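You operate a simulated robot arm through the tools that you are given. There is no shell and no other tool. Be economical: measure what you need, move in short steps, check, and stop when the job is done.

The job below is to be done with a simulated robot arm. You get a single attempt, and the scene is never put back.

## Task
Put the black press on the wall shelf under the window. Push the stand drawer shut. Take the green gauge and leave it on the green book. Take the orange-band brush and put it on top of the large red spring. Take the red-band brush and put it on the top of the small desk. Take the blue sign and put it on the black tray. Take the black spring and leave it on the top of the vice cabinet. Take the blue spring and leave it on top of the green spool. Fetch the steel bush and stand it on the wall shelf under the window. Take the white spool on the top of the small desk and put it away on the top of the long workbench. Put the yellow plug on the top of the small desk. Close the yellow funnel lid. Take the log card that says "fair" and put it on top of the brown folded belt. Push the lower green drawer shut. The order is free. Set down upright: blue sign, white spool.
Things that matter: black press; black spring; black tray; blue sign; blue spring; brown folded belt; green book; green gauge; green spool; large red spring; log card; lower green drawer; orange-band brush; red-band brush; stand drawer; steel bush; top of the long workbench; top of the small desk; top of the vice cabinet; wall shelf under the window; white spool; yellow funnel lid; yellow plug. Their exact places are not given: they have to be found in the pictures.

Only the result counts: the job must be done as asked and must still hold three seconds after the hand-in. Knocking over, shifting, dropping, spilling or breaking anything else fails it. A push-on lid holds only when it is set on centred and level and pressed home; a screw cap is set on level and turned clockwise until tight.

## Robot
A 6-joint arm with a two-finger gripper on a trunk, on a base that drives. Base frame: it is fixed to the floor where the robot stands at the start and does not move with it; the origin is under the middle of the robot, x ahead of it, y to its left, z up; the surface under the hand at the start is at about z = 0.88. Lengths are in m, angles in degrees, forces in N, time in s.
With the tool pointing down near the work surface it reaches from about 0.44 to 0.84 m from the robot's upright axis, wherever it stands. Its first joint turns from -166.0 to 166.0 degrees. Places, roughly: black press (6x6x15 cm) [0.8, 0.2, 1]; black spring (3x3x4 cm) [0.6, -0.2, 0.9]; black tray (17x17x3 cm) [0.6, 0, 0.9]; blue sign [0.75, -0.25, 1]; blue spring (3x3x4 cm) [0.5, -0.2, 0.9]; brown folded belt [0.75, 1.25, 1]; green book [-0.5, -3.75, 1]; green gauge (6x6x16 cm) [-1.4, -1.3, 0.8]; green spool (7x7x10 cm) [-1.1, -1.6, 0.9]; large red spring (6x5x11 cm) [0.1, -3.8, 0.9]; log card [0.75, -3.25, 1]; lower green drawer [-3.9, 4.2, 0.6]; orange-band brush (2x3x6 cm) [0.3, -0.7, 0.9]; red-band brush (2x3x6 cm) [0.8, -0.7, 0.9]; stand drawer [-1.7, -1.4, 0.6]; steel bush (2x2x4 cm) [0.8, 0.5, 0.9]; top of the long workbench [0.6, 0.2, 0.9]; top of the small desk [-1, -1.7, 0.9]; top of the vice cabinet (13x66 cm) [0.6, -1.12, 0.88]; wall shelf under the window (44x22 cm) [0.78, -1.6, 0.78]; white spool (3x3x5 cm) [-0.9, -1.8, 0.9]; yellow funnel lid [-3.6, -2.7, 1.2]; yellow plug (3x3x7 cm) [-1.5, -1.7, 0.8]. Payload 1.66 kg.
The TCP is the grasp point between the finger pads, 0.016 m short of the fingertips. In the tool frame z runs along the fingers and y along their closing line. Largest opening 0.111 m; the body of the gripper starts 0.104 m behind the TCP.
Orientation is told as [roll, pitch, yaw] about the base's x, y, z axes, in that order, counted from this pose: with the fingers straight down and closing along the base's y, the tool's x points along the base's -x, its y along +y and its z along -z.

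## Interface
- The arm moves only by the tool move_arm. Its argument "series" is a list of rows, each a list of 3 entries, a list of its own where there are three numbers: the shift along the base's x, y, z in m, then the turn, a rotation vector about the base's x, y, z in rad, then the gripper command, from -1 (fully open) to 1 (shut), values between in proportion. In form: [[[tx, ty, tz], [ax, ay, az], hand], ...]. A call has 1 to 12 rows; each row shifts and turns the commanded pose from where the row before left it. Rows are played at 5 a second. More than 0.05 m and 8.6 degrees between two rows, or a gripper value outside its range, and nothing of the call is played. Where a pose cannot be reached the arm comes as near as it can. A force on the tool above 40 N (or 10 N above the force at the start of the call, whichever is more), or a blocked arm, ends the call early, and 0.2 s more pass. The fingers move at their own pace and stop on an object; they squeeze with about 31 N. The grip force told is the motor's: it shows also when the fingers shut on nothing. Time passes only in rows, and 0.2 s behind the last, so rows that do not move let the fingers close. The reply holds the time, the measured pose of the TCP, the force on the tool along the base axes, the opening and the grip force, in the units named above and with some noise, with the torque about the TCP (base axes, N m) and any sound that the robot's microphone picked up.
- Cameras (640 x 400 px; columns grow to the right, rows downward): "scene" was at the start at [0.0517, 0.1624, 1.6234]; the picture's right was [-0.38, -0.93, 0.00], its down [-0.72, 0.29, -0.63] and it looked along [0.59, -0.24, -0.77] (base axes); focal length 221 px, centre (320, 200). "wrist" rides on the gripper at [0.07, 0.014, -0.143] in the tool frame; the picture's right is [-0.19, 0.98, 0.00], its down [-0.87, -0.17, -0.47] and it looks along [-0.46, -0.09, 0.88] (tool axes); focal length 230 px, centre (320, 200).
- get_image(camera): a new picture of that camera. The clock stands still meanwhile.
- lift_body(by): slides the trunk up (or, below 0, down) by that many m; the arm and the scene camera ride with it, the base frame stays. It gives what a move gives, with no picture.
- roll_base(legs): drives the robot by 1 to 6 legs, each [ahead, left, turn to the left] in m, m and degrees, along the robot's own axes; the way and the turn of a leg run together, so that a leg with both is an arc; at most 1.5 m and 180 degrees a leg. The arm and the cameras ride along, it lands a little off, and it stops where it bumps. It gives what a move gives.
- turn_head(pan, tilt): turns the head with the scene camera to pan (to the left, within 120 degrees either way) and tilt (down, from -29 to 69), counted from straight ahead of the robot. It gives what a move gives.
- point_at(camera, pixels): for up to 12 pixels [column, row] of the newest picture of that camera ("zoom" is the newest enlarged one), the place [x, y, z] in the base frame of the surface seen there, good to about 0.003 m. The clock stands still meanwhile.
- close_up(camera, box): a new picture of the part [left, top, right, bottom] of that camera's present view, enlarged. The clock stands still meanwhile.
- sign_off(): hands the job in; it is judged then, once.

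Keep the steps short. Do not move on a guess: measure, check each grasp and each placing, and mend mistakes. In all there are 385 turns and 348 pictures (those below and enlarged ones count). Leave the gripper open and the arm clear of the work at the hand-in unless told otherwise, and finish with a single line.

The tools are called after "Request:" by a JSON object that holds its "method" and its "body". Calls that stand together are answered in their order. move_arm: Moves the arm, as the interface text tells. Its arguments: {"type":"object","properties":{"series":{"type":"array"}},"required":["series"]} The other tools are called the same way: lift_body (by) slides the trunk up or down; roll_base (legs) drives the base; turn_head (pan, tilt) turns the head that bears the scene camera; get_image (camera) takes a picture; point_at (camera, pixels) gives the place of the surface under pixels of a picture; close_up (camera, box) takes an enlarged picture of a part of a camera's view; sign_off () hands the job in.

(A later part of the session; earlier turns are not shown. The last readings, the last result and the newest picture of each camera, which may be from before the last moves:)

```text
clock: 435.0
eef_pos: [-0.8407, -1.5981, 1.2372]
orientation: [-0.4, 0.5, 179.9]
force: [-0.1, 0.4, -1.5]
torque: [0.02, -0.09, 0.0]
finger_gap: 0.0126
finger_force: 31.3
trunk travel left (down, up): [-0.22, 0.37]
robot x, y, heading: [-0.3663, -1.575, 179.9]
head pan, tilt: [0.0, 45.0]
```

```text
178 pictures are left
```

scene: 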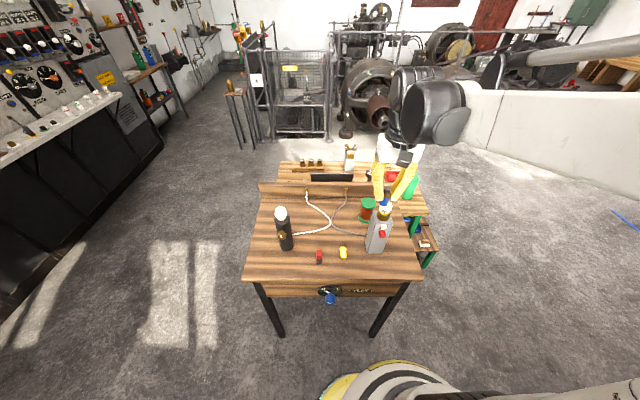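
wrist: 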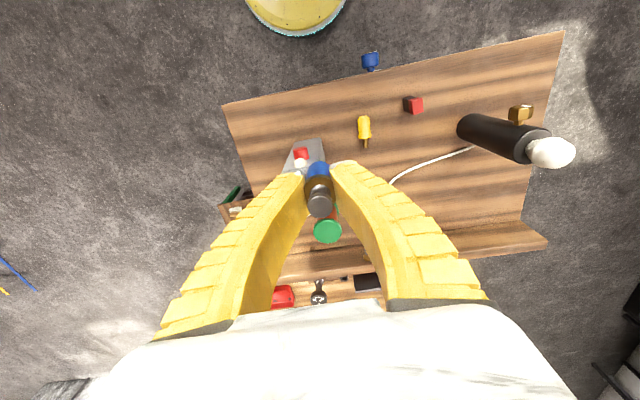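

Request:
{"method": "point_at", "body": {"camera": "wrist", "pixels": [[328, 240], [318, 238], [338, 236], [328, 226], [328, 231]]}}

Request:
{"method": "close_up", "body": {"camera": "wrist", "box": [280, 190, 380, 260]}}

Request:
{"method": "close_up", "body": {"camera": "scene", "box": [330, 170, 430, 250]}}

```text
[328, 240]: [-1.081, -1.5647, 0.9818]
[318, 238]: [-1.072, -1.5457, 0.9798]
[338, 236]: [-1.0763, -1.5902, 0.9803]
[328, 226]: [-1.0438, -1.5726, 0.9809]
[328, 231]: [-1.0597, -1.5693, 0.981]
```

```text
5.71 times, centred on (330, 225) of wrist
```

zoom: 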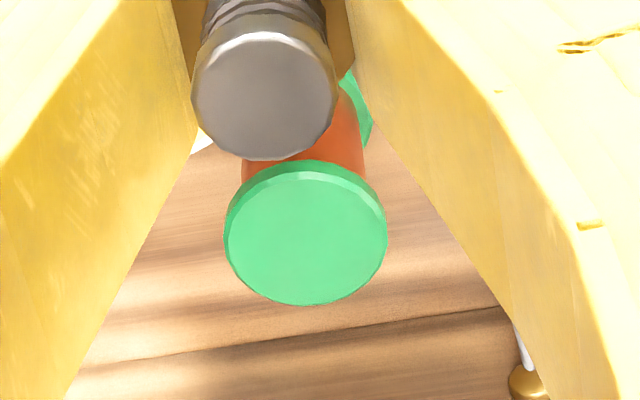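

```text
5.00 times, centred on (380, 210) of scene
```

zoom: 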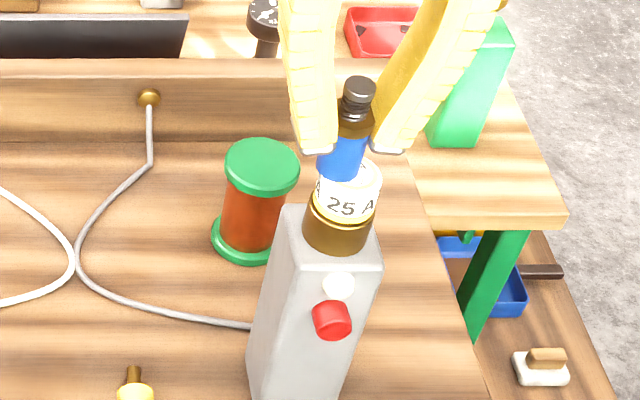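

Spool top centre (−1.060,−1.569), z 0.981. Move over and lower.

Request:
{"method": "move_arm", "body": {"series": [[[-0.044, 0.006, 0], [0, 0, 0], 1], [[-0.044, 0.006, 0], [0, 0, 0], 1], [[-0.044, 0.006, 0], [0, 0, 0], 1], [[-0.044, 0.006, 0], [0, 0, 0], 1], [[-0.043, 0.005, 0], [0, 0, 0], 1], [[0, 0, -0.045], [0, 0, 0], 1], [[0, 0, -0.045], [0, 0, 0], 1], [[0, 0, -0.045], [0, 0, 0], 1], [[0, 0, -0.045], [0, 0, 0], 1], [[0, 0, 0], [0, 0, 0], 1]]}}

Request:
{"method": "get_image", "body": {"camera": "wrist"}}

Request:
{"method": "close_up", "body": {"camera": "scene", "box": [320, 160, 420, 240]}}

```text
clock: 437.2
eef_pos: [-1.0588, -1.5669, 1.0589]
orientation: [-0.4, 0.5, 179.8]
force: [-0.3, 0.3, -0.6]
torque: [0.01, 0.03, 0.0]
finger_gap: 0.0124
finger_force: 30.9
trunk travel left (down, up): [-0.22, 0.37]
robot x, y, heading: [-0.3622, -1.5787, 179.5]
head pan, tilt: [0.0, 45.0]
```

```text
175 pictures are left
```

wrist: 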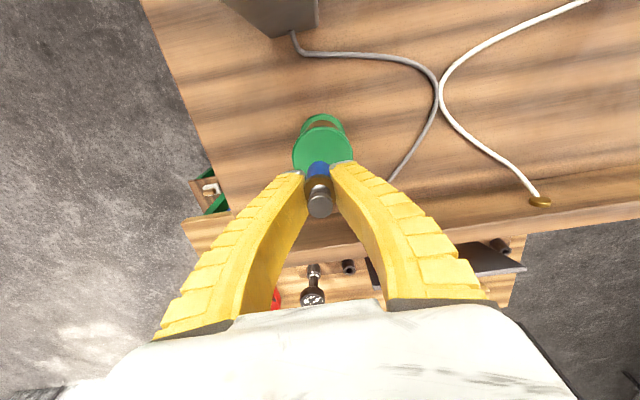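

```text
5.00 times, centred on (370, 200) of scene
```

zoom: 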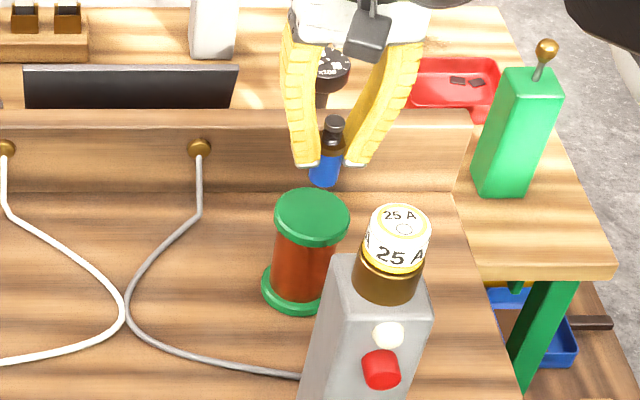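

Request:
{"method": "point_at", "body": {"camera": "wrist", "pixels": [[294, 152], [352, 150], [322, 129], [305, 165]]}}

Request:
{"method": "move_arm", "body": {"series": [[[-0.001, -0.002, -0.025], [0, 0, 0], 1], [[0, 0, -0.01], [0, 0, 0], 1], [[0, 0, -0.003], [0, 0, 0], 1], [[0, 0, 0], [0, 0, 0], 1]]}}

```text
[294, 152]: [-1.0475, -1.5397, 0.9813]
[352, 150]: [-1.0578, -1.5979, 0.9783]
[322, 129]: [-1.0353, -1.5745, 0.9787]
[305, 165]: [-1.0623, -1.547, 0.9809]
```

```text
clock: 438.2
eef_pos: [-1.0599, -1.5701, 1.0207]
orientation: [-0.5, 0.5, 180.0]
force: [0.2, -0.1, -1.6]
torque: [0.02, 0.01, 0.03]
finger_gap: 0.0123
finger_force: 31.2
trunk travel left (down, up): [-0.22, 0.37]
robot x, y, heading: [-0.3665, -1.5799, 179.9]
head pan, tilt: [0.0, 45.0]
```

Request:
{"method": "move_arm", "body": {"series": [[[-0.003, 0, -0.002], [0, 0, 0], 1], [[0, 0, -0.002], [0, 0, 0], 1], [[0, 0, -0.002], [0, 0, 0], 1], [[0, 0, 0], [0, 0, 0], 1]]}}

```text
clock: 439.2
eef_pos: [-1.0622, -1.5697, 1.0161]
orientation: [-0.5, 0.3, 179.8]
force: [-4.0, 2.1, 26.3]
torque: [0.04, -0.05, -0.02]
finger_gap: 0.0153
finger_force: 31.1
trunk travel left (down, up): [-0.22, 0.37]
robot x, y, heading: [-0.3672, -1.5809, 179.8]
head pan, tilt: [0.0, 45.0]
```

Contact. Relieve, release gently, rise.

Request:
{"method": "move_arm", "body": {"series": [[[0, 0, 0.002], [0, 0, 0], 1], [[0, 0, 0], [0, 0, 0], 0.65], [[0, 0, 0], [0, 0, 0], 0.45], [[0, 0, 0], [0, 0, 0], 0.3], [[0, 0, 0.02], [0, 0, 0], 0.3], [[0, 0, 0.04], [0, 0, 0], 0.3], [[0, 0, 0.05], [0, 0, 0], 0.3], [[0, 0, 0.05], [0, 0, 0], 0.3], [[0, 0, 0.05], [0, 0, 0], 0.3]]}}

Request:
{"method": "get_image", "body": {"camera": "wrist"}}

Request:
{"method": "close_up", "body": {"camera": "scene", "box": [270, 160, 430, 270]}}

```text
clock: 441.2
eef_pos: [-1.0592, -1.5722, 1.2276]
orientation: [-0.5, 0.4, 179.8]
force: [-0.9, -1.0, -0.2]
torque: [0.01, 0.01, 0.0]
finger_gap: 0.0414
finger_force: 1.4
trunk travel left (down, up): [-0.22, 0.37]
robot x, y, heading: [-0.3667, -1.5785, 179.8]
head pan, tilt: [0.0, 45.0]
```

```text
173 pictures are left
```

wrist: 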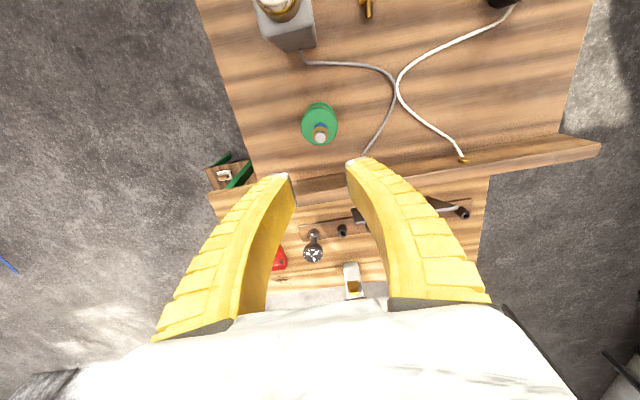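

```text
3.64 times, centred on (350, 215) of scene
```

zoom: 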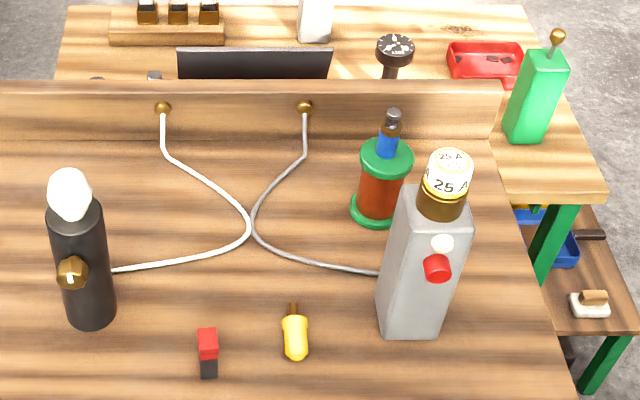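

All well. Next the green gauge: retract, drive to (−1.4,−0.55) facing −y.

Request:
{"method": "move_arm", "body": {"series": [[[0.045, 0, 0], [0, 0, 0], -1], [[0.045, 0, 0], [0, 0, 0], -1], [[0.045, 0, 0], [0, 0, 0], -1], [[0.045, 0, 0], [0, 0, 0], -1], [[0.045, 0, 0], [0, 0, 0], -1]]}}

Request:
{"method": "roll_base", "body": {"legs": [[0.0, -1.05, 0], [1.03, 0, 0], [0, 0, 90]]}}

Request:
{"method": "get_image", "body": {"camera": "wrist"}}

Request:
{"method": "get_image", "body": {"camera": "scene"}}

```text
clock: 442.4
eef_pos: [-0.8353, -1.571, 1.2266]
orientation: [-0.6, 0.3, 179.9]
force: [-0.2, -0.9, 0.3]
torque: [0.02, 0.0, 0.0]
finger_gap: 0.1108
finger_force: 0.1
trunk travel left (down, up): [-0.22, 0.37]
robot x, y, heading: [-0.3668, -1.58, 180.0]
head pan, tilt: [0.0, 45.0]
```

```text
clock: 456.5
eef_pos: [-1.4151, -0.9988, 1.227]
orientation: [-0.5, 0.4, -91.3]
force: [0.9, -0.3, -0.4]
torque: [0.0, 0.02, 0.0]
finger_gap: 0.1111
finger_force: 0.0
trunk travel left (down, up): [-0.22, 0.37]
robot x, y, heading: [-1.3941, -0.5252, -91.6]
head pan, tilt: [0.0, 45.0]
```

```text
171 pictures are left
```

wrist: 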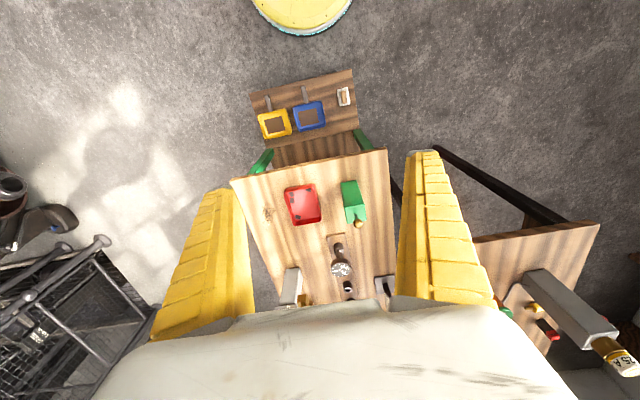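

```text
170 pictures are left
```

scene: 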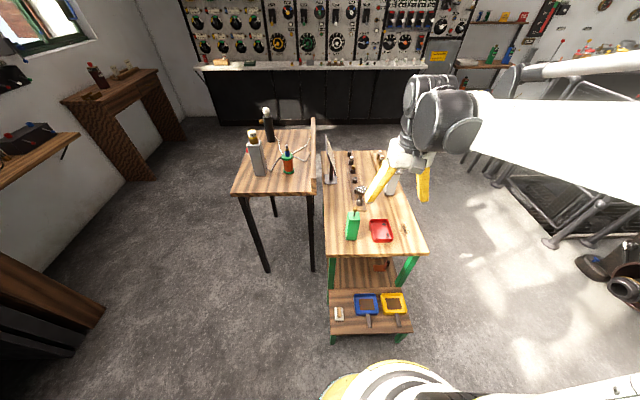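

Request:
{"method": "close_up", "body": {"camera": "wrist", "box": [320, 160, 400, 240]}}

Request:
{"method": "point_at", "body": {"camera": "zoom", "pixels": [[250, 250], [330, 235], [265, 275], [345, 260], [300, 260], [312, 305], [245, 105], [315, 100], [280, 180]]}}

Request:
{"method": "close_up", "body": {"camera": "scene", "box": [310, 180, 430, 270]}}

```text
5.00 times, centred on (360, 200) of wrist
```

zoom: 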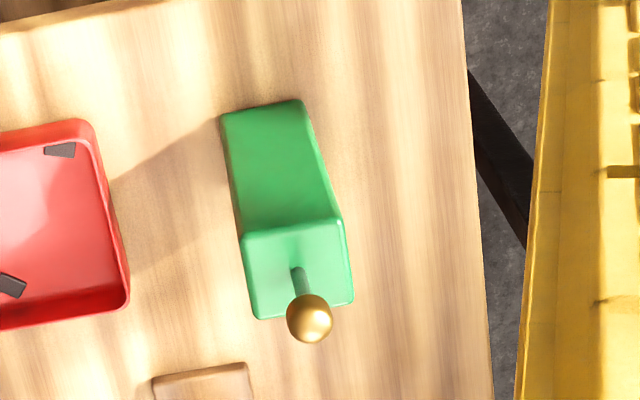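

```text
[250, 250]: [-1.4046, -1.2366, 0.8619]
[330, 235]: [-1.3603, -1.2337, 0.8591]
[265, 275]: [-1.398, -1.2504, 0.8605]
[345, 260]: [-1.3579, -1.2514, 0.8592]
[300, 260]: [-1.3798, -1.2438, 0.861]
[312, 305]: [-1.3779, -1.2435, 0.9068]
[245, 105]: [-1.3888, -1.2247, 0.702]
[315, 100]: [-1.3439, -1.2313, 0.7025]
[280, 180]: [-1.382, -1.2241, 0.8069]
```

```text
4.44 times, centred on (370, 225) of scene
```

zoom: 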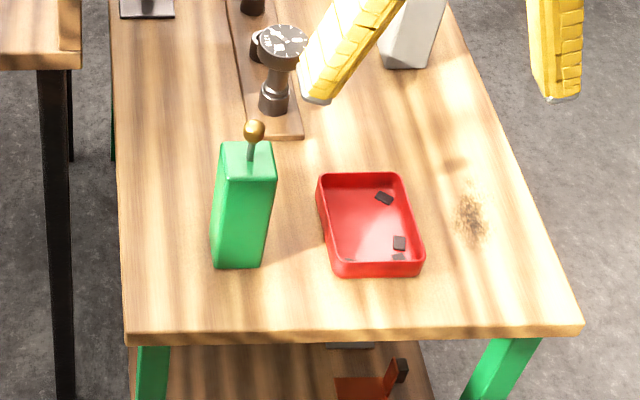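

Gauge box 5 cm wide centred (−1.380,−1.246), top 0.861, knob to 0.91. Grip at z 0.825 with closing along x.

Request:
{"method": "move_arm", "body": {"series": [[[0.007, -0.048, 0], [0, 0, 0], -1], [[0.007, -0.048, 0], [0, 0, 0], -1], [[0.007, -0.048, 0], [0, 0, 0], -1], [[0.007, -0.048, 0], [0, 0, 0], -1], [[0.007, -0.048, 0], [0, 0, 0], -1], [[0, -0.007, -0.04], [0, 0, 0], -1], [[0, 0, -0.05], [0, 0, 0], -1], [[0, 0, -0.05], [0, 0, 0], -1], [[0, 0, -0.05], [0, 0, 0], -1], [[0, 0, -0.05], [0, 0, 0], -1], [[0, 0, -0.05], [0, 0, 0], -1], [[0, 0, -0.05], [0, 0, 0], -1]]}}

Request:
{"method": "get_image", "body": {"camera": "wrist"}}

```text
clock: 459.1
eef_pos: [-1.3784, -1.246, 0.8857]
orientation: [-0.5, 0.3, -91.4]
force: [-0.1, -0.4, -0.2]
torque: [0.03, -0.01, -0.05]
finger_gap: 0.1107
finger_force: 0.1
trunk travel left (down, up): [-0.22, 0.37]
robot x, y, heading: [-1.3966, -0.5269, -91.3]
head pan, tilt: [0.0, 45.0]
```

```text
167 pictures are left
```

wrist: 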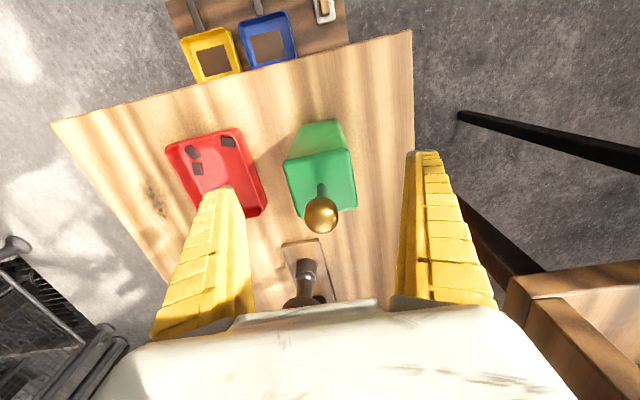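

Request:
{"method": "move_arm", "body": {"series": [[[-0.002, 0, -0.035], [0, 0, 0], -0.6], [[0, 0, -0.025], [0, 0, 0], -0.4], [[0, 0, 0], [0, 0, 0], 0.3], [[0, 0, 0], [0, 0, 0], 1], [[0, 0, 0], [0, 0, 0], 1]]}}

Request:
{"method": "get_image", "body": {"camera": "wrist"}}

```text
clock: 460.3
eef_pos: [-1.3828, -1.2448, 0.8267]
orientation: [-0.5, 0.3, -91.3]
force: [5.8, -1.8, 9.8]
torque: [-0.12, -0.34, 0.03]
finger_gap: 0.0525
finger_force: 30.9
trunk travel left (down, up): [-0.22, 0.37]
robot x, y, heading: [-1.3989, -0.5265, -91.2]
head pan, tilt: [0.0, 45.0]
```

```text
166 pictures are left
```

wrist: 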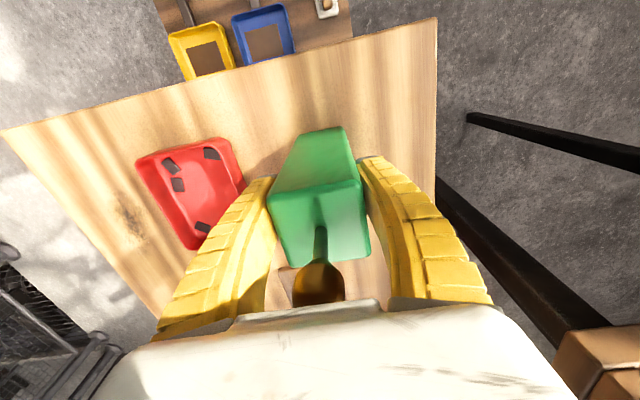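

Gripped (0.0525). Lift straight up.

Request:
{"method": "move_arm", "body": {"series": [[[0, 0, 0.02], [0, 0, 0], 1], [[0, 0, 0.04], [0, 0, 0], 1], [[0, 0, 0.05], [0, 0, 0], 1], [[0, 0, 0.05], [0, 0, 0], 1], [[0, 0, 0.05], [0, 0, 0], 1], [[0, 0, 0.05], [0, 0, 0], 1], [[0, 0, 0.05], [0, 0, 0], 1], [[0, 0, 0.05], [0, 0, 0], 1]]}}

Request:
{"method": "get_image", "body": {"camera": "wrist"}}

Request:
{"method": "get_image", "body": {"camera": "scene"}}

```text
clock: 462.1
eef_pos: [-1.381, -1.2453, 1.1873]
orientation: [-0.5, 0.4, -91.3]
force: [0.2, 0.2, -3.3]
torque: [0.05, 0.01, 0.02]
finger_gap: 0.0518
finger_force: 31.0
trunk travel left (down, up): [-0.22, 0.37]
robot x, y, heading: [-1.3958, -0.5281, -91.4]
head pan, tilt: [0.0, 45.0]
```

```text
165 pictures are left
```

wrist: 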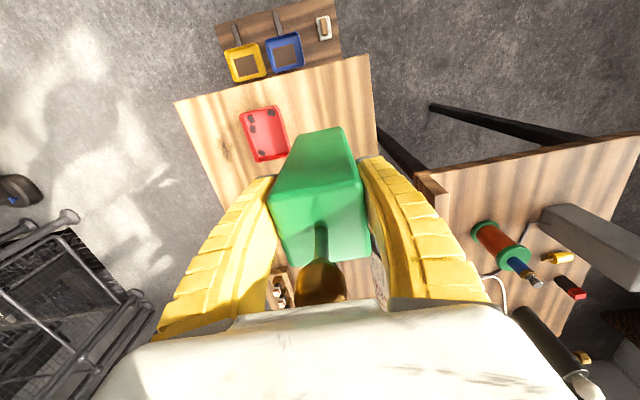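

```text
164 pictures are left
```

scene: 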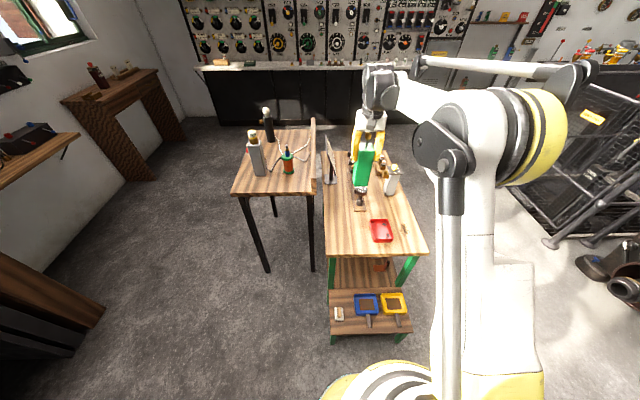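

Gauge held. Retract and drive toward the console with the green book.

Request:
{"method": "move_arm", "body": {"series": [[[0, 0.045, 0.01], [0, 0, 0], 1], [[0, 0.045, 0.01], [0, 0, 0], 1], [[0, 0.045, 0.01], [0, 0, 0], 1], [[0, 0.045, 0.01], [0, 0, 0], 1], [[0, 0.045, 0], [0, 0, 0], 1]]}}

Request:
{"method": "roll_base", "body": {"legs": [[0, 1.1, 1.4], [1.2, 0, 0], [1.15, 0, 0]]}}

Request:
{"method": "get_image", "body": {"camera": "scene"}}

```text
clock: 463.3
eef_pos: [-1.3803, -1.0173, 1.2265]
orientation: [-0.5, 0.3, -91.4]
force: [0.1, 0.9, -3.7]
torque: [0.0, 0.0, -0.01]
finger_gap: 0.052
finger_force: 31.1
trunk travel left (down, up): [-0.22, 0.37]
robot x, y, heading: [-1.395, -0.5273, -91.3]
head pan, tilt: [0.0, 45.0]
```

```text
clock: 480.1
eef_pos: [-0.1767, -3.3685, 1.2255]
orientation: [-0.5, 0.4, -87.9]
force: [0.2, -0.3, -3.5]
torque: [0.01, 0.0, 0.03]
finger_gap: 0.0517
finger_force: 31.0
trunk travel left (down, up): [-0.22, 0.37]
robot x, y, heading: [-0.2213, -2.8765, -88.0]
head pan, tilt: [0.0, 45.0]
```

```text
163 pictures are left
```

scene: 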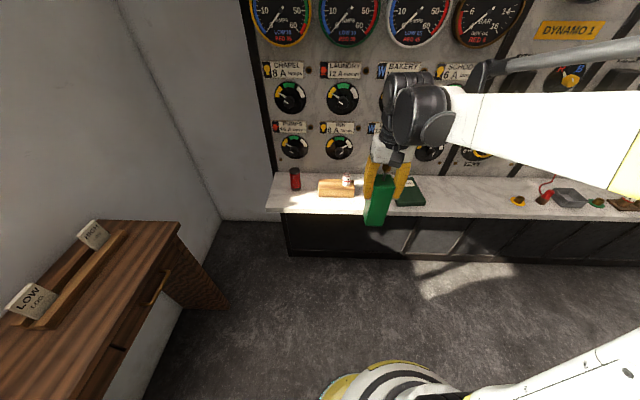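

Request:
{"method": "roll_base", "body": {"legs": [[0, -0.2, -2]]}}

Request:
{"method": "get_image", "body": {"camera": "scene"}}

Request:
{"method": "get_image", "body": {"camera": "wrist"}}

```text
clock: 481.7
eef_pos: [-0.397, -3.3724, 1.2253]
orientation: [-0.4, 0.4, -90.0]
force: [0.6, -0.4, -3.9]
torque: [0.05, -0.01, -0.02]
finger_gap: 0.0519
finger_force: 30.7
trunk travel left (down, up): [-0.22, 0.37]
robot x, y, heading: [-0.4187, -2.8818, -89.9]
head pan, tilt: [0.0, 45.0]
```

```text
162 pictures are left
```

scene: 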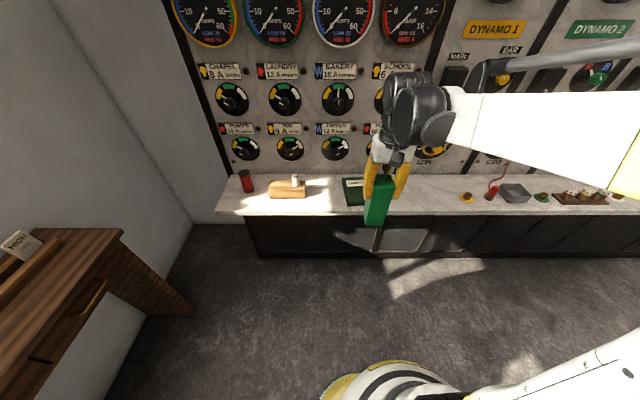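

```text
161 pictures are left
```

wrist: 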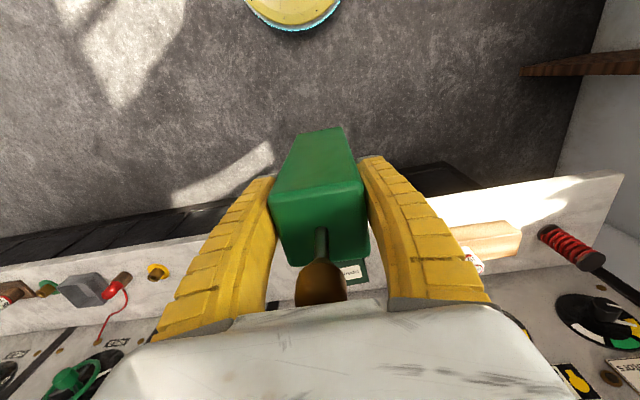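

Request:
{"method": "close_up", "body": {"camera": "scene", "box": [310, 150, 430, 235]}}

Request:
{"method": "point_at", "body": {"camera": "scene", "pixels": [[345, 180], [347, 205], [346, 192], [394, 208], [355, 190], [398, 200]]}}

```text
4.71 times, centred on (370, 192) of scene
```

zoom: 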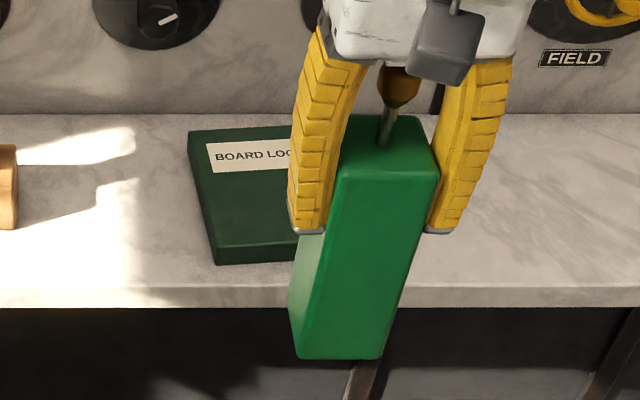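

```text
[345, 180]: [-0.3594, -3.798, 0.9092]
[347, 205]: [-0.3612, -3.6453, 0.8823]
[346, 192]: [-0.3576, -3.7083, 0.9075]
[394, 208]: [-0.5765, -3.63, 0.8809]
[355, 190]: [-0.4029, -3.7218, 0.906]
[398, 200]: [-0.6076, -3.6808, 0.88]
```

Book: x −0.355…−0.49, y −3.655…−3.80, top 0.907. Drive ahead 0.12, then move gauge over its centre (−0.425,−3.725).

Request:
{"method": "roll_base", "body": {"legs": [[0.13, 0, 0]]}}

Request:
{"method": "move_arm", "body": {"series": [[[-0.006, -0.044, 0], [0, 0, 0], 1], [[-0.006, -0.044, 0], [0, 0, 0], 1], [[-0.006, -0.044, 0], [0, 0, 0], 1], [[-0.006, -0.044, 0], [0, 0, 0], 1], [[0, -0.044, -0.01], [0, 0, 0], 1], [[0, 0, -0.05], [0, 0, 0], 1], [[0, 0, -0.05], [0, 0, 0], 1], [[0, 0, -0.04], [0, 0, 0], 1], [[0, 0, 0], [0, 0, 0], 1]]}}

Request:
{"method": "get_image", "body": {"camera": "wrist"}}

Request:
{"method": "close_up", "body": {"camera": "scene", "box": [290, 140, 430, 240]}}

```text
clock: 483.0
eef_pos: [-0.397, -3.5028, 1.2254]
orientation: [-0.5, 0.4, -90.1]
force: [-0.2, -0.7, -3.7]
torque: [0.09, -0.01, -0.01]
finger_gap: 0.0521
finger_force: 30.9
trunk travel left (down, up): [-0.22, 0.37]
robot x, y, heading: [-0.4213, -3.0063, -90.1]
head pan, tilt: [0.0, 45.0]
```

```text
clock: 485.0
eef_pos: [-0.4219, -3.722, 1.0745]
orientation: [-0.5, 0.5, -90.1]
force: [-0.2, 0.5, -4.2]
torque: [0.04, -0.02, 0.0]
finger_gap: 0.0515
finger_force: 30.7
trunk travel left (down, up): [-0.22, 0.37]
robot x, y, heading: [-0.4226, -3.0062, -90.1]
head pan, tilt: [0.0, 45.0]
```

```text
159 pictures are left
```

wrist: 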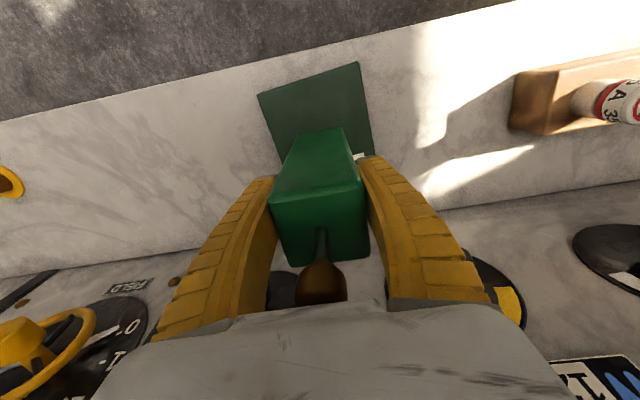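

```text
4.00 times, centred on (360, 190) of scene
```

zoom: 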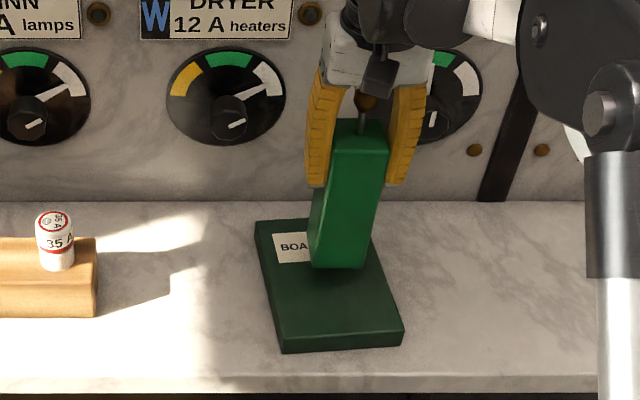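

Request:
{"method": "point_at", "body": {"camera": "zoom", "pixels": [[262, 228], [285, 332], [395, 320], [375, 240], [340, 300]]}}

```text
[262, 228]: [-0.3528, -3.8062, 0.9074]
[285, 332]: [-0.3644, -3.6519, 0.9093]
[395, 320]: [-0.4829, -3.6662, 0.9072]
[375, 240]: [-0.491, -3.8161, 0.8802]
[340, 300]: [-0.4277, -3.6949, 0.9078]
```

Request:
{"method": "move_arm", "body": {"series": [[[0, -0.006, -0.025], [0, 0, 0], 1], [[0, 0, -0.01], [0, 0, 0], 1], [[0, 0, -0.003], [0, 0, 0], 1], [[0, 0, -0.002], [0, 0, 0], 1], [[0, 0, -0.002], [0, 0, 0], 1], [[0, 0, 0], [0, 0, 0], 1]]}}

```text
clock: 486.4
eef_pos: [-0.4217, -3.7257, 1.0346]
orientation: [-0.5, 0.3, -90.1]
force: [2.1, -3.2, 10.0]
torque: [-0.71, 0.15, 0.11]
finger_gap: 0.0522
finger_force: 31.7
trunk travel left (down, up): [-0.22, 0.37]
robot x, y, heading: [-0.4254, -3.0122, -90.2]
head pan, tilt: [0.0, 45.0]
```

Contact. Release and rise clear of the knob.

Request:
{"method": "move_arm", "body": {"series": [[[0, 0, 0], [0, 0, 0], -0.1], [[0, 0, 0], [0, 0, 0], -0.5], [[0, 0, 0], [0, 0, 0], -0.7], [[0, 0, 0.03], [0, 0, 0], -0.7], [[0, 0, 0.05], [0, 0, 0], -0.7], [[0, 0, 0.05], [0, 0, 0], -0.7], [[0, 0, 0.05], [0, 0, 0], -0.7], [[0, 0.02, 0.04], [0, 0, 0], -0.7], [[0, 0.045, 0], [0, 0, 0], -0.7], [[0, 0.045, 0], [0, 0, 0], -0.7], [[0, 0.045, 0], [0, 0, 0], -0.7]]}}

Request:
{"method": "close_up", "body": {"camera": "scene", "box": [200, 130, 440, 240]}}

Request:
{"method": "get_image", "body": {"camera": "wrist"}}

```text
clock: 488.8
eef_pos: [-0.421, -3.5684, 1.2548]
orientation: [-0.5, 0.3, -90.1]
force: [-0.4, 0.6, -1.0]
torque: [-0.01, 0.0, 0.01]
finger_gap: 0.0952
finger_force: 0.1
trunk travel left (down, up): [-0.22, 0.37]
robot x, y, heading: [-0.4237, -3.0043, -90.1]
head pan, tilt: [0.0, 45.0]
```

```text
2.67 times, centred on (320, 185) of scene
```

zoom: 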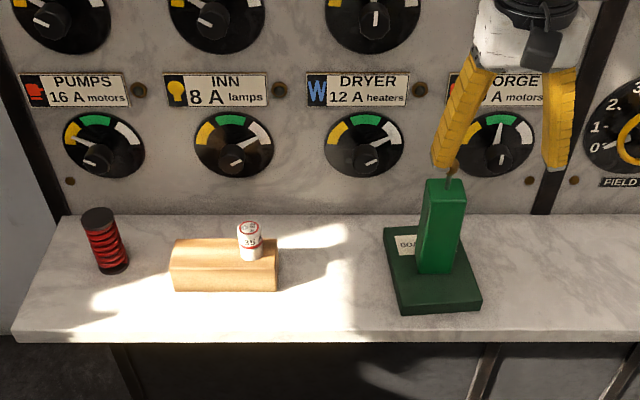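

```text
156 pictures are left
```

wrist: 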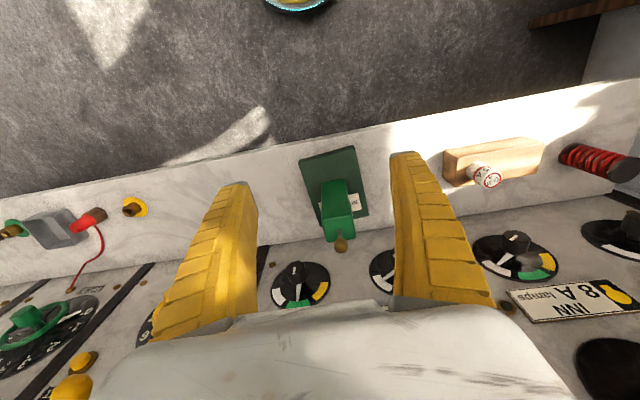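

Gauge placed. Measure the red spring top for later.

Request:
{"method": "point_at", "body": {"camera": "wrist", "pixels": [[625, 168], [600, 160]]}}

Request:
{"method": "close_up", "body": {"camera": "scene", "box": [215, 155, 275, 200]}}

Request:
{"method": "point_at", "body": {"camera": "zoom", "pixels": [[310, 155], [250, 155], [365, 150], [310, 120], [310, 180], [330, 240], [335, 330]]}}

```text
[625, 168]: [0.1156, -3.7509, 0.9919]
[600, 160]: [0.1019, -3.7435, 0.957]
```

```text
8.89 times, centred on (245, 178) of scene
```

zoom: 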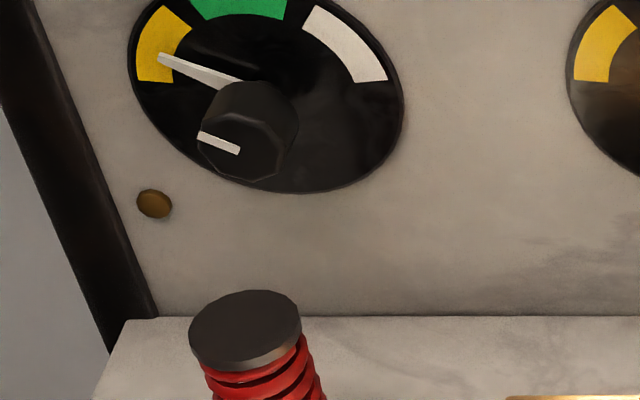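

```text
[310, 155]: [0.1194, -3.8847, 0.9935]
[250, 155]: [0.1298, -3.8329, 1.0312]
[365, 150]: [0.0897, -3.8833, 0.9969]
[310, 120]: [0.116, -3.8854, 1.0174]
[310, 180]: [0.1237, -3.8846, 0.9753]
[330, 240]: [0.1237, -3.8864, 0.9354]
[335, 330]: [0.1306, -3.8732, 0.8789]
```

Red spring top at about (0.116,−3.751), z 0.992. Now fetch the orange-band brush: turn and drive back to the bench.

Request:
{"method": "roll_base", "body": {"legs": [[-0.1, 0, 90], [0.18, 0, 0], [0, 1.2, 0], [0, 1.1, 0]]}}

Request:
{"method": "get_image", "body": {"camera": "wrist"}}

```text
clock: 505.2
eef_pos: [0.2337, -0.5977, 1.2541]
orientation: [-0.3, 0.4, 1.6]
force: [-0.2, -0.5, -0.6]
torque: [0.01, 0.01, 0.01]
finger_gap: 0.0949
finger_force: 0.7
trunk travel left (down, up): [-0.22, 0.37]
robot x, y, heading: [-0.3303, -0.6133, 1.5]
head pan, tilt: [0.0, 45.0]
```

```text
154 pictures are left
```

wrist: 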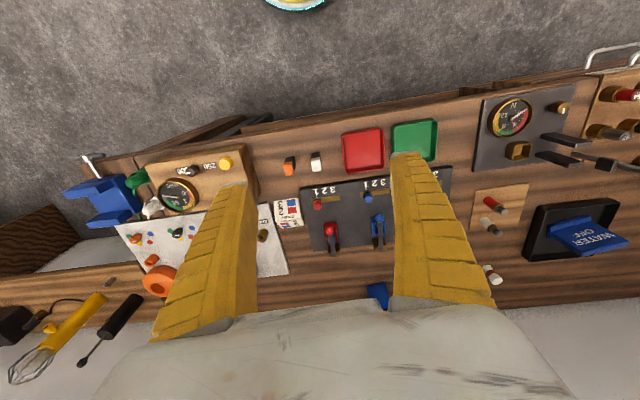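

Request:
{"method": "close_up", "body": {"camera": "wrist", "box": [260, 130, 350, 190]}}

Request:
{"method": "point_at", "body": {"camera": "wrist", "pixels": [[289, 170], [289, 163], [316, 165], [316, 158], [289, 174], [285, 170], [293, 169], [233, 165]]}}

```text
6.67 times, centred on (305, 160) of wrist
```

zoom: 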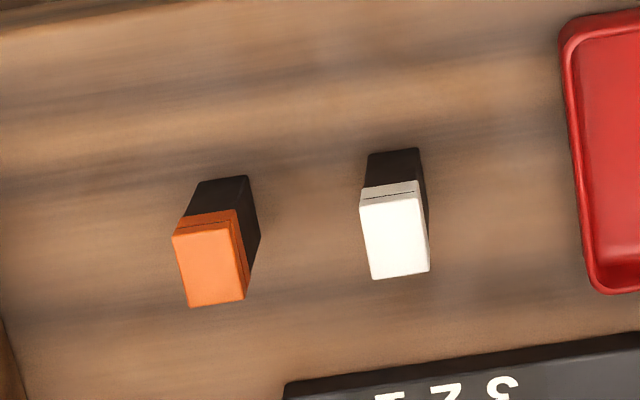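

```text
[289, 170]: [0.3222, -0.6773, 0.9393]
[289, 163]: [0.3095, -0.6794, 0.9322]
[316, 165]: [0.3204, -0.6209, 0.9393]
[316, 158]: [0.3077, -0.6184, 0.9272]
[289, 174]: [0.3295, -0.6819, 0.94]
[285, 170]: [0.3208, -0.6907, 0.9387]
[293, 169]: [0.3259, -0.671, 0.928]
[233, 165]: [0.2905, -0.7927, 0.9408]
```

Orange brush centre (0.322,−0.678), top 0.94.

Request:
{"method": "move_arm", "body": {"series": [[[0.03, -0.027, 0], [0, 0, 0.05], 0.25], [[0.03, -0.027, 0], [0, 0, 0], 0.25], [[0.028, -0.026, 0], [0, 0, 0], 0.25], [[0, 0, -0.05], [0, 0, 0], 0.25], [[0, 0, -0.05], [0, 0, 0], 0.25], [[0, 0, -0.05], [0, 0, 0], 0.25], [[0, 0, -0.05], [0, 0, 0], 0.25], [[0, 0, -0.05], [0, 0, 0], 0.25], [[0, 0, -0.01], [0, 0, 0], 0.25], [[0, 0, 0], [0, 0, 0], 0.25]]}}

Request:
{"method": "get_image", "body": {"camera": "wrist"}}

```text
clock: 507.4
eef_pos: [0.3223, -0.6772, 0.9947]
orientation: [-0.6, 0.4, 4.5]
force: [-0.2, 1.6, 1.0]
torque: [-0.01, -0.03, -0.01]
finger_gap: 0.0438
finger_force: 1.3
trunk travel left (down, up): [-0.22, 0.37]
robot x, y, heading: [-0.3271, -0.6132, 1.6]
head pan, tilt: [0.0, 45.0]
```

```text
152 pictures are left
```

wrist: 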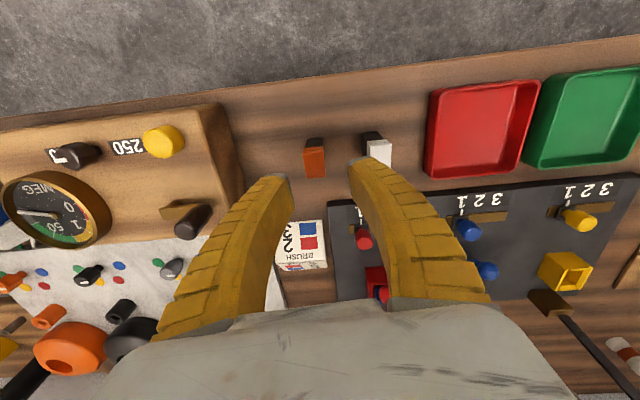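

Request:
{"method": "point_at", "body": {"camera": "wrist", "pixels": [[315, 164], [307, 166], [323, 164]]}}

Request:
{"method": "move_arm", "body": {"series": [[[0, -0.001, -0.04], [0, 0, 0], 0.25], [[0, 0, -0.042], [0, 0, 0], 0.25], [[0, 0, 0], [0, 0, 0], 0.25]]}}

Request:
{"method": "get_image", "body": {"camera": "wrist"}}

```text
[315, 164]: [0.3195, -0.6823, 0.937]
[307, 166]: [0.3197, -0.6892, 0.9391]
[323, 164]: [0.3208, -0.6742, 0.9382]
```

```text
clock: 508.2
eef_pos: [0.3224, -0.6783, 0.9126]
orientation: [-0.6, 0.4, 4.4]
force: [-0.1, -0.1, -0.1]
torque: [0.0, 0.01, 0.01]
finger_gap: 0.0441
finger_force: 1.4
trunk travel left (down, up): [-0.22, 0.37]
robot x, y, heading: [-0.3293, -0.6181, 1.5]
head pan, tilt: [0.0, 45.0]
```

```text
151 pictures are left
```

wrist: 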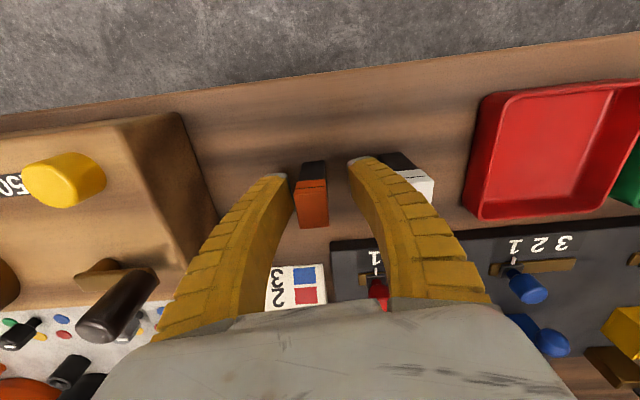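

Request:
{"method": "move_arm", "body": {"series": [[[-0.001, -0.003, 0], [0, 0, 0], 0.5], [[0, 0, 0], [0, 0, 0], 1], [[0, 0, 0], [0, 0, 0], 1], [[0, 0, 0.03], [0, 0, 0], 1], [[0, 0, 0.05], [0, 0, 0], 1], [[0, 0, 0.05], [0, 0, 0], 1], [[0, 0, 0.05], [0, 0, 0], 1], [[0, 0, 0.05], [0, 0, 0], 1], [[0, 0, 0.05], [0, 0, 0], 1], [[-0.03, 0.02, 0.03], [0, 0, 0], 1], [[-0.04, 0.02, 0], [0, 0, 0], 1], [[-0.04, 0.02, 0], [0, 0, 0], 1]]}}

Request:
{"method": "get_image", "body": {"camera": "wrist"}}

```text
clock: 510.8
eef_pos: [0.2094, -0.6216, 1.222]
orientation: [-0.5, 0.3, 4.4]
force: [0.2, 0.4, -0.5]
torque: [-0.01, -0.09, -0.02]
finger_gap: 0.0112
finger_force: 30.6
trunk travel left (down, up): [-0.22, 0.37]
robot x, y, heading: [-0.3287, -0.6161, 1.5]
head pan, tilt: [0.0, 45.0]
```

```text
150 pictures are left
```

wrist: 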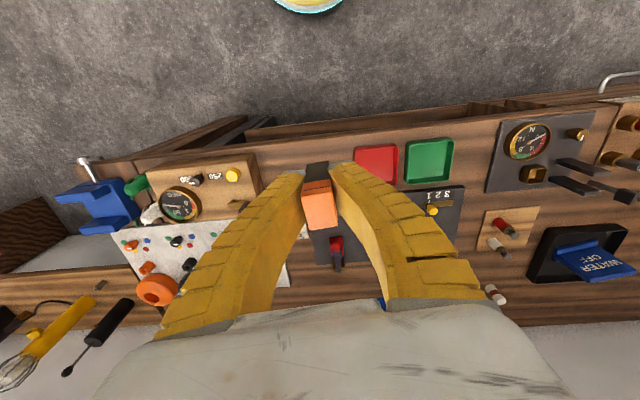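

Held. Drive to the console.

Request:
{"method": "roll_base", "body": {"legs": [[0, -1.2, -1.5], [0, -1.1, 0], [0, 0, -90], [0, 0.4, 0]]}}

Request:
{"method": "get_image", "body": {"camera": "wrist"}}

Request:
{"method": "get_image", "body": {"camera": "scene"}}

```text
clock: 528.2
eef_pos: [0.0579, -3.4863, 1.2215]
orientation: [-0.4, 0.4, -87.0]
force: [0.4, 0.1, 0.5]
torque: [-0.01, 0.03, -0.03]
finger_gap: 0.0112
finger_force: 31.4
trunk travel left (down, up): [-0.22, 0.37]
robot x, y, heading: [0.076, -2.9479, -89.7]
head pan, tilt: [0.0, 45.0]
```

```text
149 pictures are left
```

wrist: 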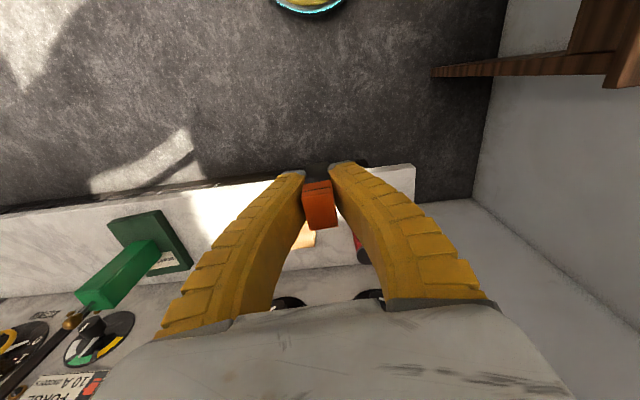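

```text
148 pictures are left
```

scene: 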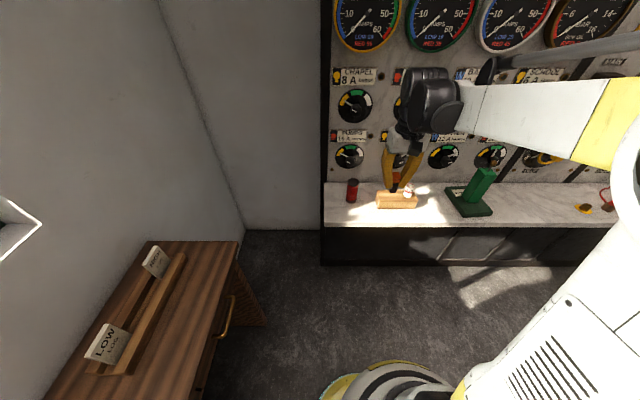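

Request:
{"method": "close_up", "body": {"camera": "scene", "box": [325, 165, 385, 210]}}

Request:
{"method": "point_at", "body": {"camera": "zoom", "pixels": [[285, 135], [250, 135], [320, 130], [285, 118], [285, 150], [290, 250]]}}

```text
8.89 times, centred on (355, 188) of scene
```

zoom: 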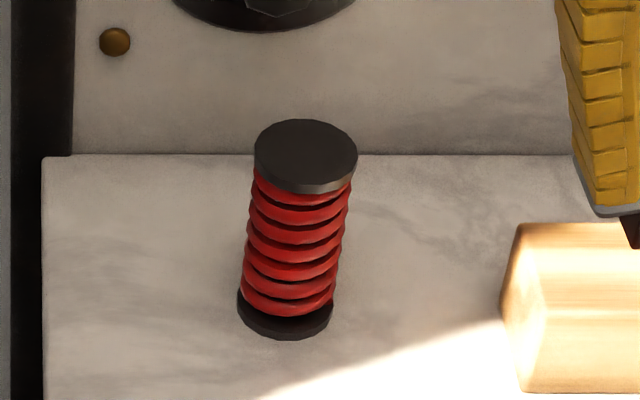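

```text
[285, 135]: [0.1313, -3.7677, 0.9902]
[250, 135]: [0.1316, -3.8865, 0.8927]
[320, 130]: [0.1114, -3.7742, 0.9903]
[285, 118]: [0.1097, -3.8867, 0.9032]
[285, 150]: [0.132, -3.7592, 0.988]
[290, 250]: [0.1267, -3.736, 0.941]
```

Disk centre ≈ (0.119,−3.756), z 0.991. Drive 0.1 closer, move over and lower.

Request:
{"method": "roll_base", "body": {"legs": [[0.1, 0, 0]]}}

Request:
{"method": "move_arm", "body": {"series": [[[0.015, -0.043, 0], [0, 0, 0], 1], [[0.015, -0.043, 0], [0, 0, 0], 1], [[0.015, -0.043, 0], [0, 0, 0], 1], [[0.015, -0.042, 0], [0, 0, 0], 1], [[0, 0, -0.05], [0, 0, 0], 1], [[0, 0, -0.05], [0, 0, 0], 1], [[0, 0, -0.04], [0, 0, 0], 1], [[0, 0, 0], [0, 0, 0], 1]]}}

Request:
{"method": "get_image", "body": {"camera": "wrist"}}

Request:
{"method": "close_up", "body": {"camera": "scene", "box": [310, 140, 390, 200]}}

```text
clock: 529.3
eef_pos: [0.0577, -3.5879, 1.2207]
orientation: [-0.5, 0.5, -87.0]
force: [0.0, -0.6, 0.1]
torque: [0.07, 0.0, -0.01]
finger_gap: 0.0109
finger_force: 31.3
trunk travel left (down, up): [-0.22, 0.37]
robot x, y, heading: [0.0779, -3.0461, -89.5]
head pan, tilt: [0.0, 45.0]
```

```text
clock: 531.1
eef_pos: [0.1192, -3.7577, 1.081]
orientation: [-0.6, 0.3, -87.0]
force: [-0.5, 0.8, -1.0]
torque: [-0.03, -0.01, 0.01]
finger_gap: 0.0109
finger_force: 31.2
trunk travel left (down, up): [-0.22, 0.37]
robot x, y, heading: [0.0757, -3.0512, -89.5]
head pan, tilt: [0.0, 45.0]
```

```text
146 pictures are left
```

wrist: 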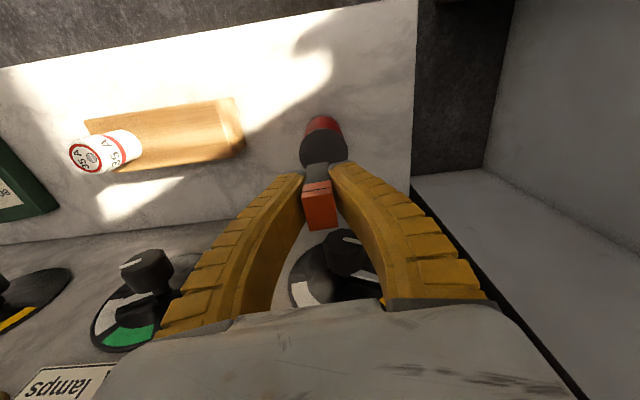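

```text
6.67 times, centred on (350, 170) of scene
```

zoom: 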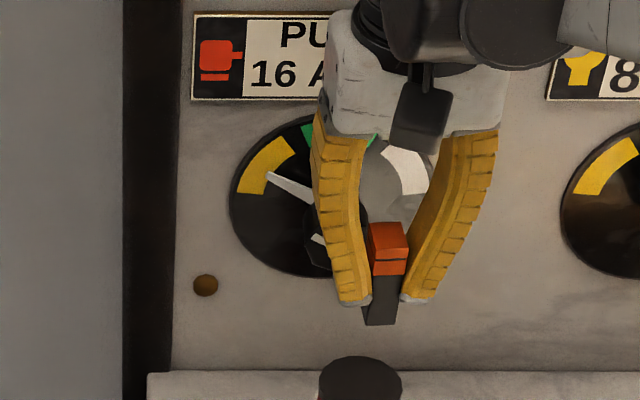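

Request:
{"method": "point_at", "body": {"camera": "wrist", "pixels": [[303, 152], [345, 148], [324, 135], [324, 158]]}}

```text
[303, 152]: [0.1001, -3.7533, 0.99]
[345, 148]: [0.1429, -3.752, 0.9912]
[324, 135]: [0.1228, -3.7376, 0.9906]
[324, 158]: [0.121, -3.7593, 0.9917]
```

Request:
{"method": "move_arm", "body": {"series": [[[0.002, 0, -0.035], [0, 0, 0], 1], [[0, 0, -0.015], [0, 0, 0], 1], [[0, 0, -0.004], [0, 0, 0], 1], [[0, 0, -0.002], [0, 0, 0], 1], [[0, 0, -0.002], [0, 0, 0], 1], [[0, 0, 0], [0, 0, 0], 1]]}}

```text
clock: 532.5
eef_pos: [0.1199, -3.7561, 1.0236]
orientation: [-0.5, 0.4, -86.9]
force: [-0.7, -0.1, 1.5]
torque: [0.02, -0.05, 0.0]
finger_gap: 0.0116
finger_force: 30.5
trunk travel left (down, up): [-0.22, 0.37]
robot x, y, heading: [0.0749, -3.0467, -89.8]
head pan, tilt: [0.0, 45.0]
```

Request:
{"method": "move_arm", "body": {"series": [[[0, 0, -0.001], [0, 0, 0], 1], [[0, 0, -0.001], [0, 0, 0], 1], [[0, 0, 0], [0, 0, 0], 1]]}}

```text
clock: 533.3
eef_pos: [0.1187, -3.7561, 1.0221]
orientation: [-0.5, 0.4, -86.9]
force: [-1.3, -0.8, 8.4]
torque: [-0.07, 0.0, 0.01]
finger_gap: 0.0137
finger_force: 31.1
trunk travel left (down, up): [-0.22, 0.37]
robot x, y, heading: [0.0765, -3.0436, -89.7]
head pan, tilt: [0.0, 45.0]
```

Seated. Release slowly and rise.

Request:
{"method": "move_arm", "body": {"series": [[[0, 0, 0], [0, 0, 0], 0.65], [[0, 0, 0], [0, 0, 0], 0.45], [[0, 0, 0], [0, 0, 0], 0.3], [[0, 0, 0], [0, 0, 0], 0.3], [[0, 0, 0.02], [0, 0, 0], 0.3], [[0, 0, 0.03], [0, 0, 0], 0.3], [[0, 0, 0.04], [0, 0, 0], 0.3], [[0, 0, 0.05], [0, 0, 0], 0.3], [[0, 0, 0.05], [0, 0, 0], 0.3], [[0, 0.04, 0], [0, 0, 0], 0.3], [[0, 0.045, 0], [0, 0, 0], 0.3], [[0, 0.045, 0], [0, 0, 0], 0.3]]}}

Request:
{"method": "close_up", "body": {"camera": "scene", "box": [310, 140, 430, 220]}}

```text
clock: 535.9
eef_pos: [0.1199, -3.6244, 1.2132]
orientation: [-0.5, 0.3, -86.9]
force: [-0.4, 0.6, 0.4]
torque: [-0.03, 0.01, -0.02]
finger_gap: 0.0412
finger_force: 2.4
trunk travel left (down, up): [-0.22, 0.37]
robot x, y, heading: [0.0763, -3.0451, -89.6]
head pan, tilt: [0.0, 45.0]
```

```text
5.00 times, centred on (370, 180) of scene
```

zoom: 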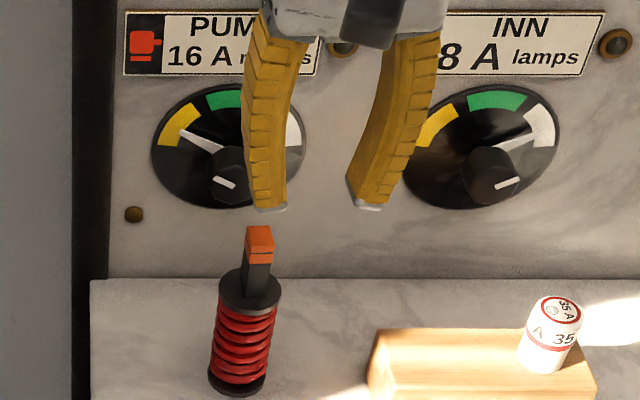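

Orange brush stands on the red spring. Next the yellow funnel lid around (−3.6,−2.7,1.2): back off and look that way.

Request:
{"method": "roll_base", "body": {"legs": [[-0.35, 0, -0.3], [0, -0.7, 0], [0, 0, -90]]}}

Request:
{"method": "turn_head", "body": {"pan": 0, "tilt": 20}}

Request:
{"method": "get_image", "body": {"camera": "scene"}}

```text
clock: 545.4
eef_pos: [-1.1997, -2.7612, 1.2121]
orientation: [-0.6, 0.6, -175.2]
force: [-0.6, 0.8, 0.1]
torque: [-0.02, 0.01, 0.0]
finger_gap: 0.041
finger_force: 0.9
trunk travel left (down, up): [-0.22, 0.37]
robot x, y, heading: [-0.6185, -2.7047, -178.1]
head pan, tilt: [0.0, 45.0]
```

```text
clock: 546.2
eef_pos: [-1.2006, -2.7621, 1.2119]
orientation: [-0.5, 0.4, -175.2]
force: [0.3, -0.4, 0.6]
torque: [0.0, 0.0, 0.02]
finger_gap: 0.0416
finger_force: 1.8
trunk travel left (down, up): [-0.22, 0.37]
robot x, y, heading: [-0.616, -2.7022, -178.4]
head pan, tilt: [0.0, 20.0]
```

```text
143 pictures are left
```

scene: 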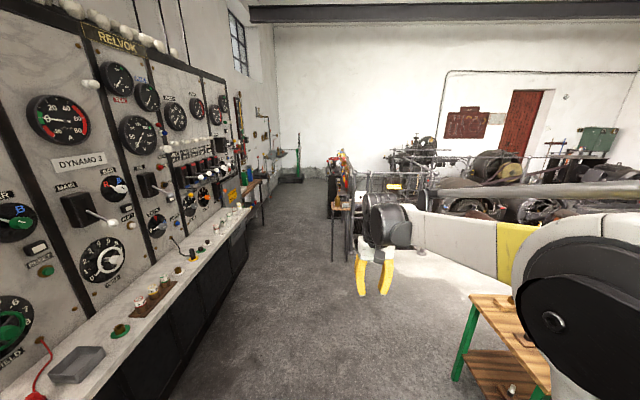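

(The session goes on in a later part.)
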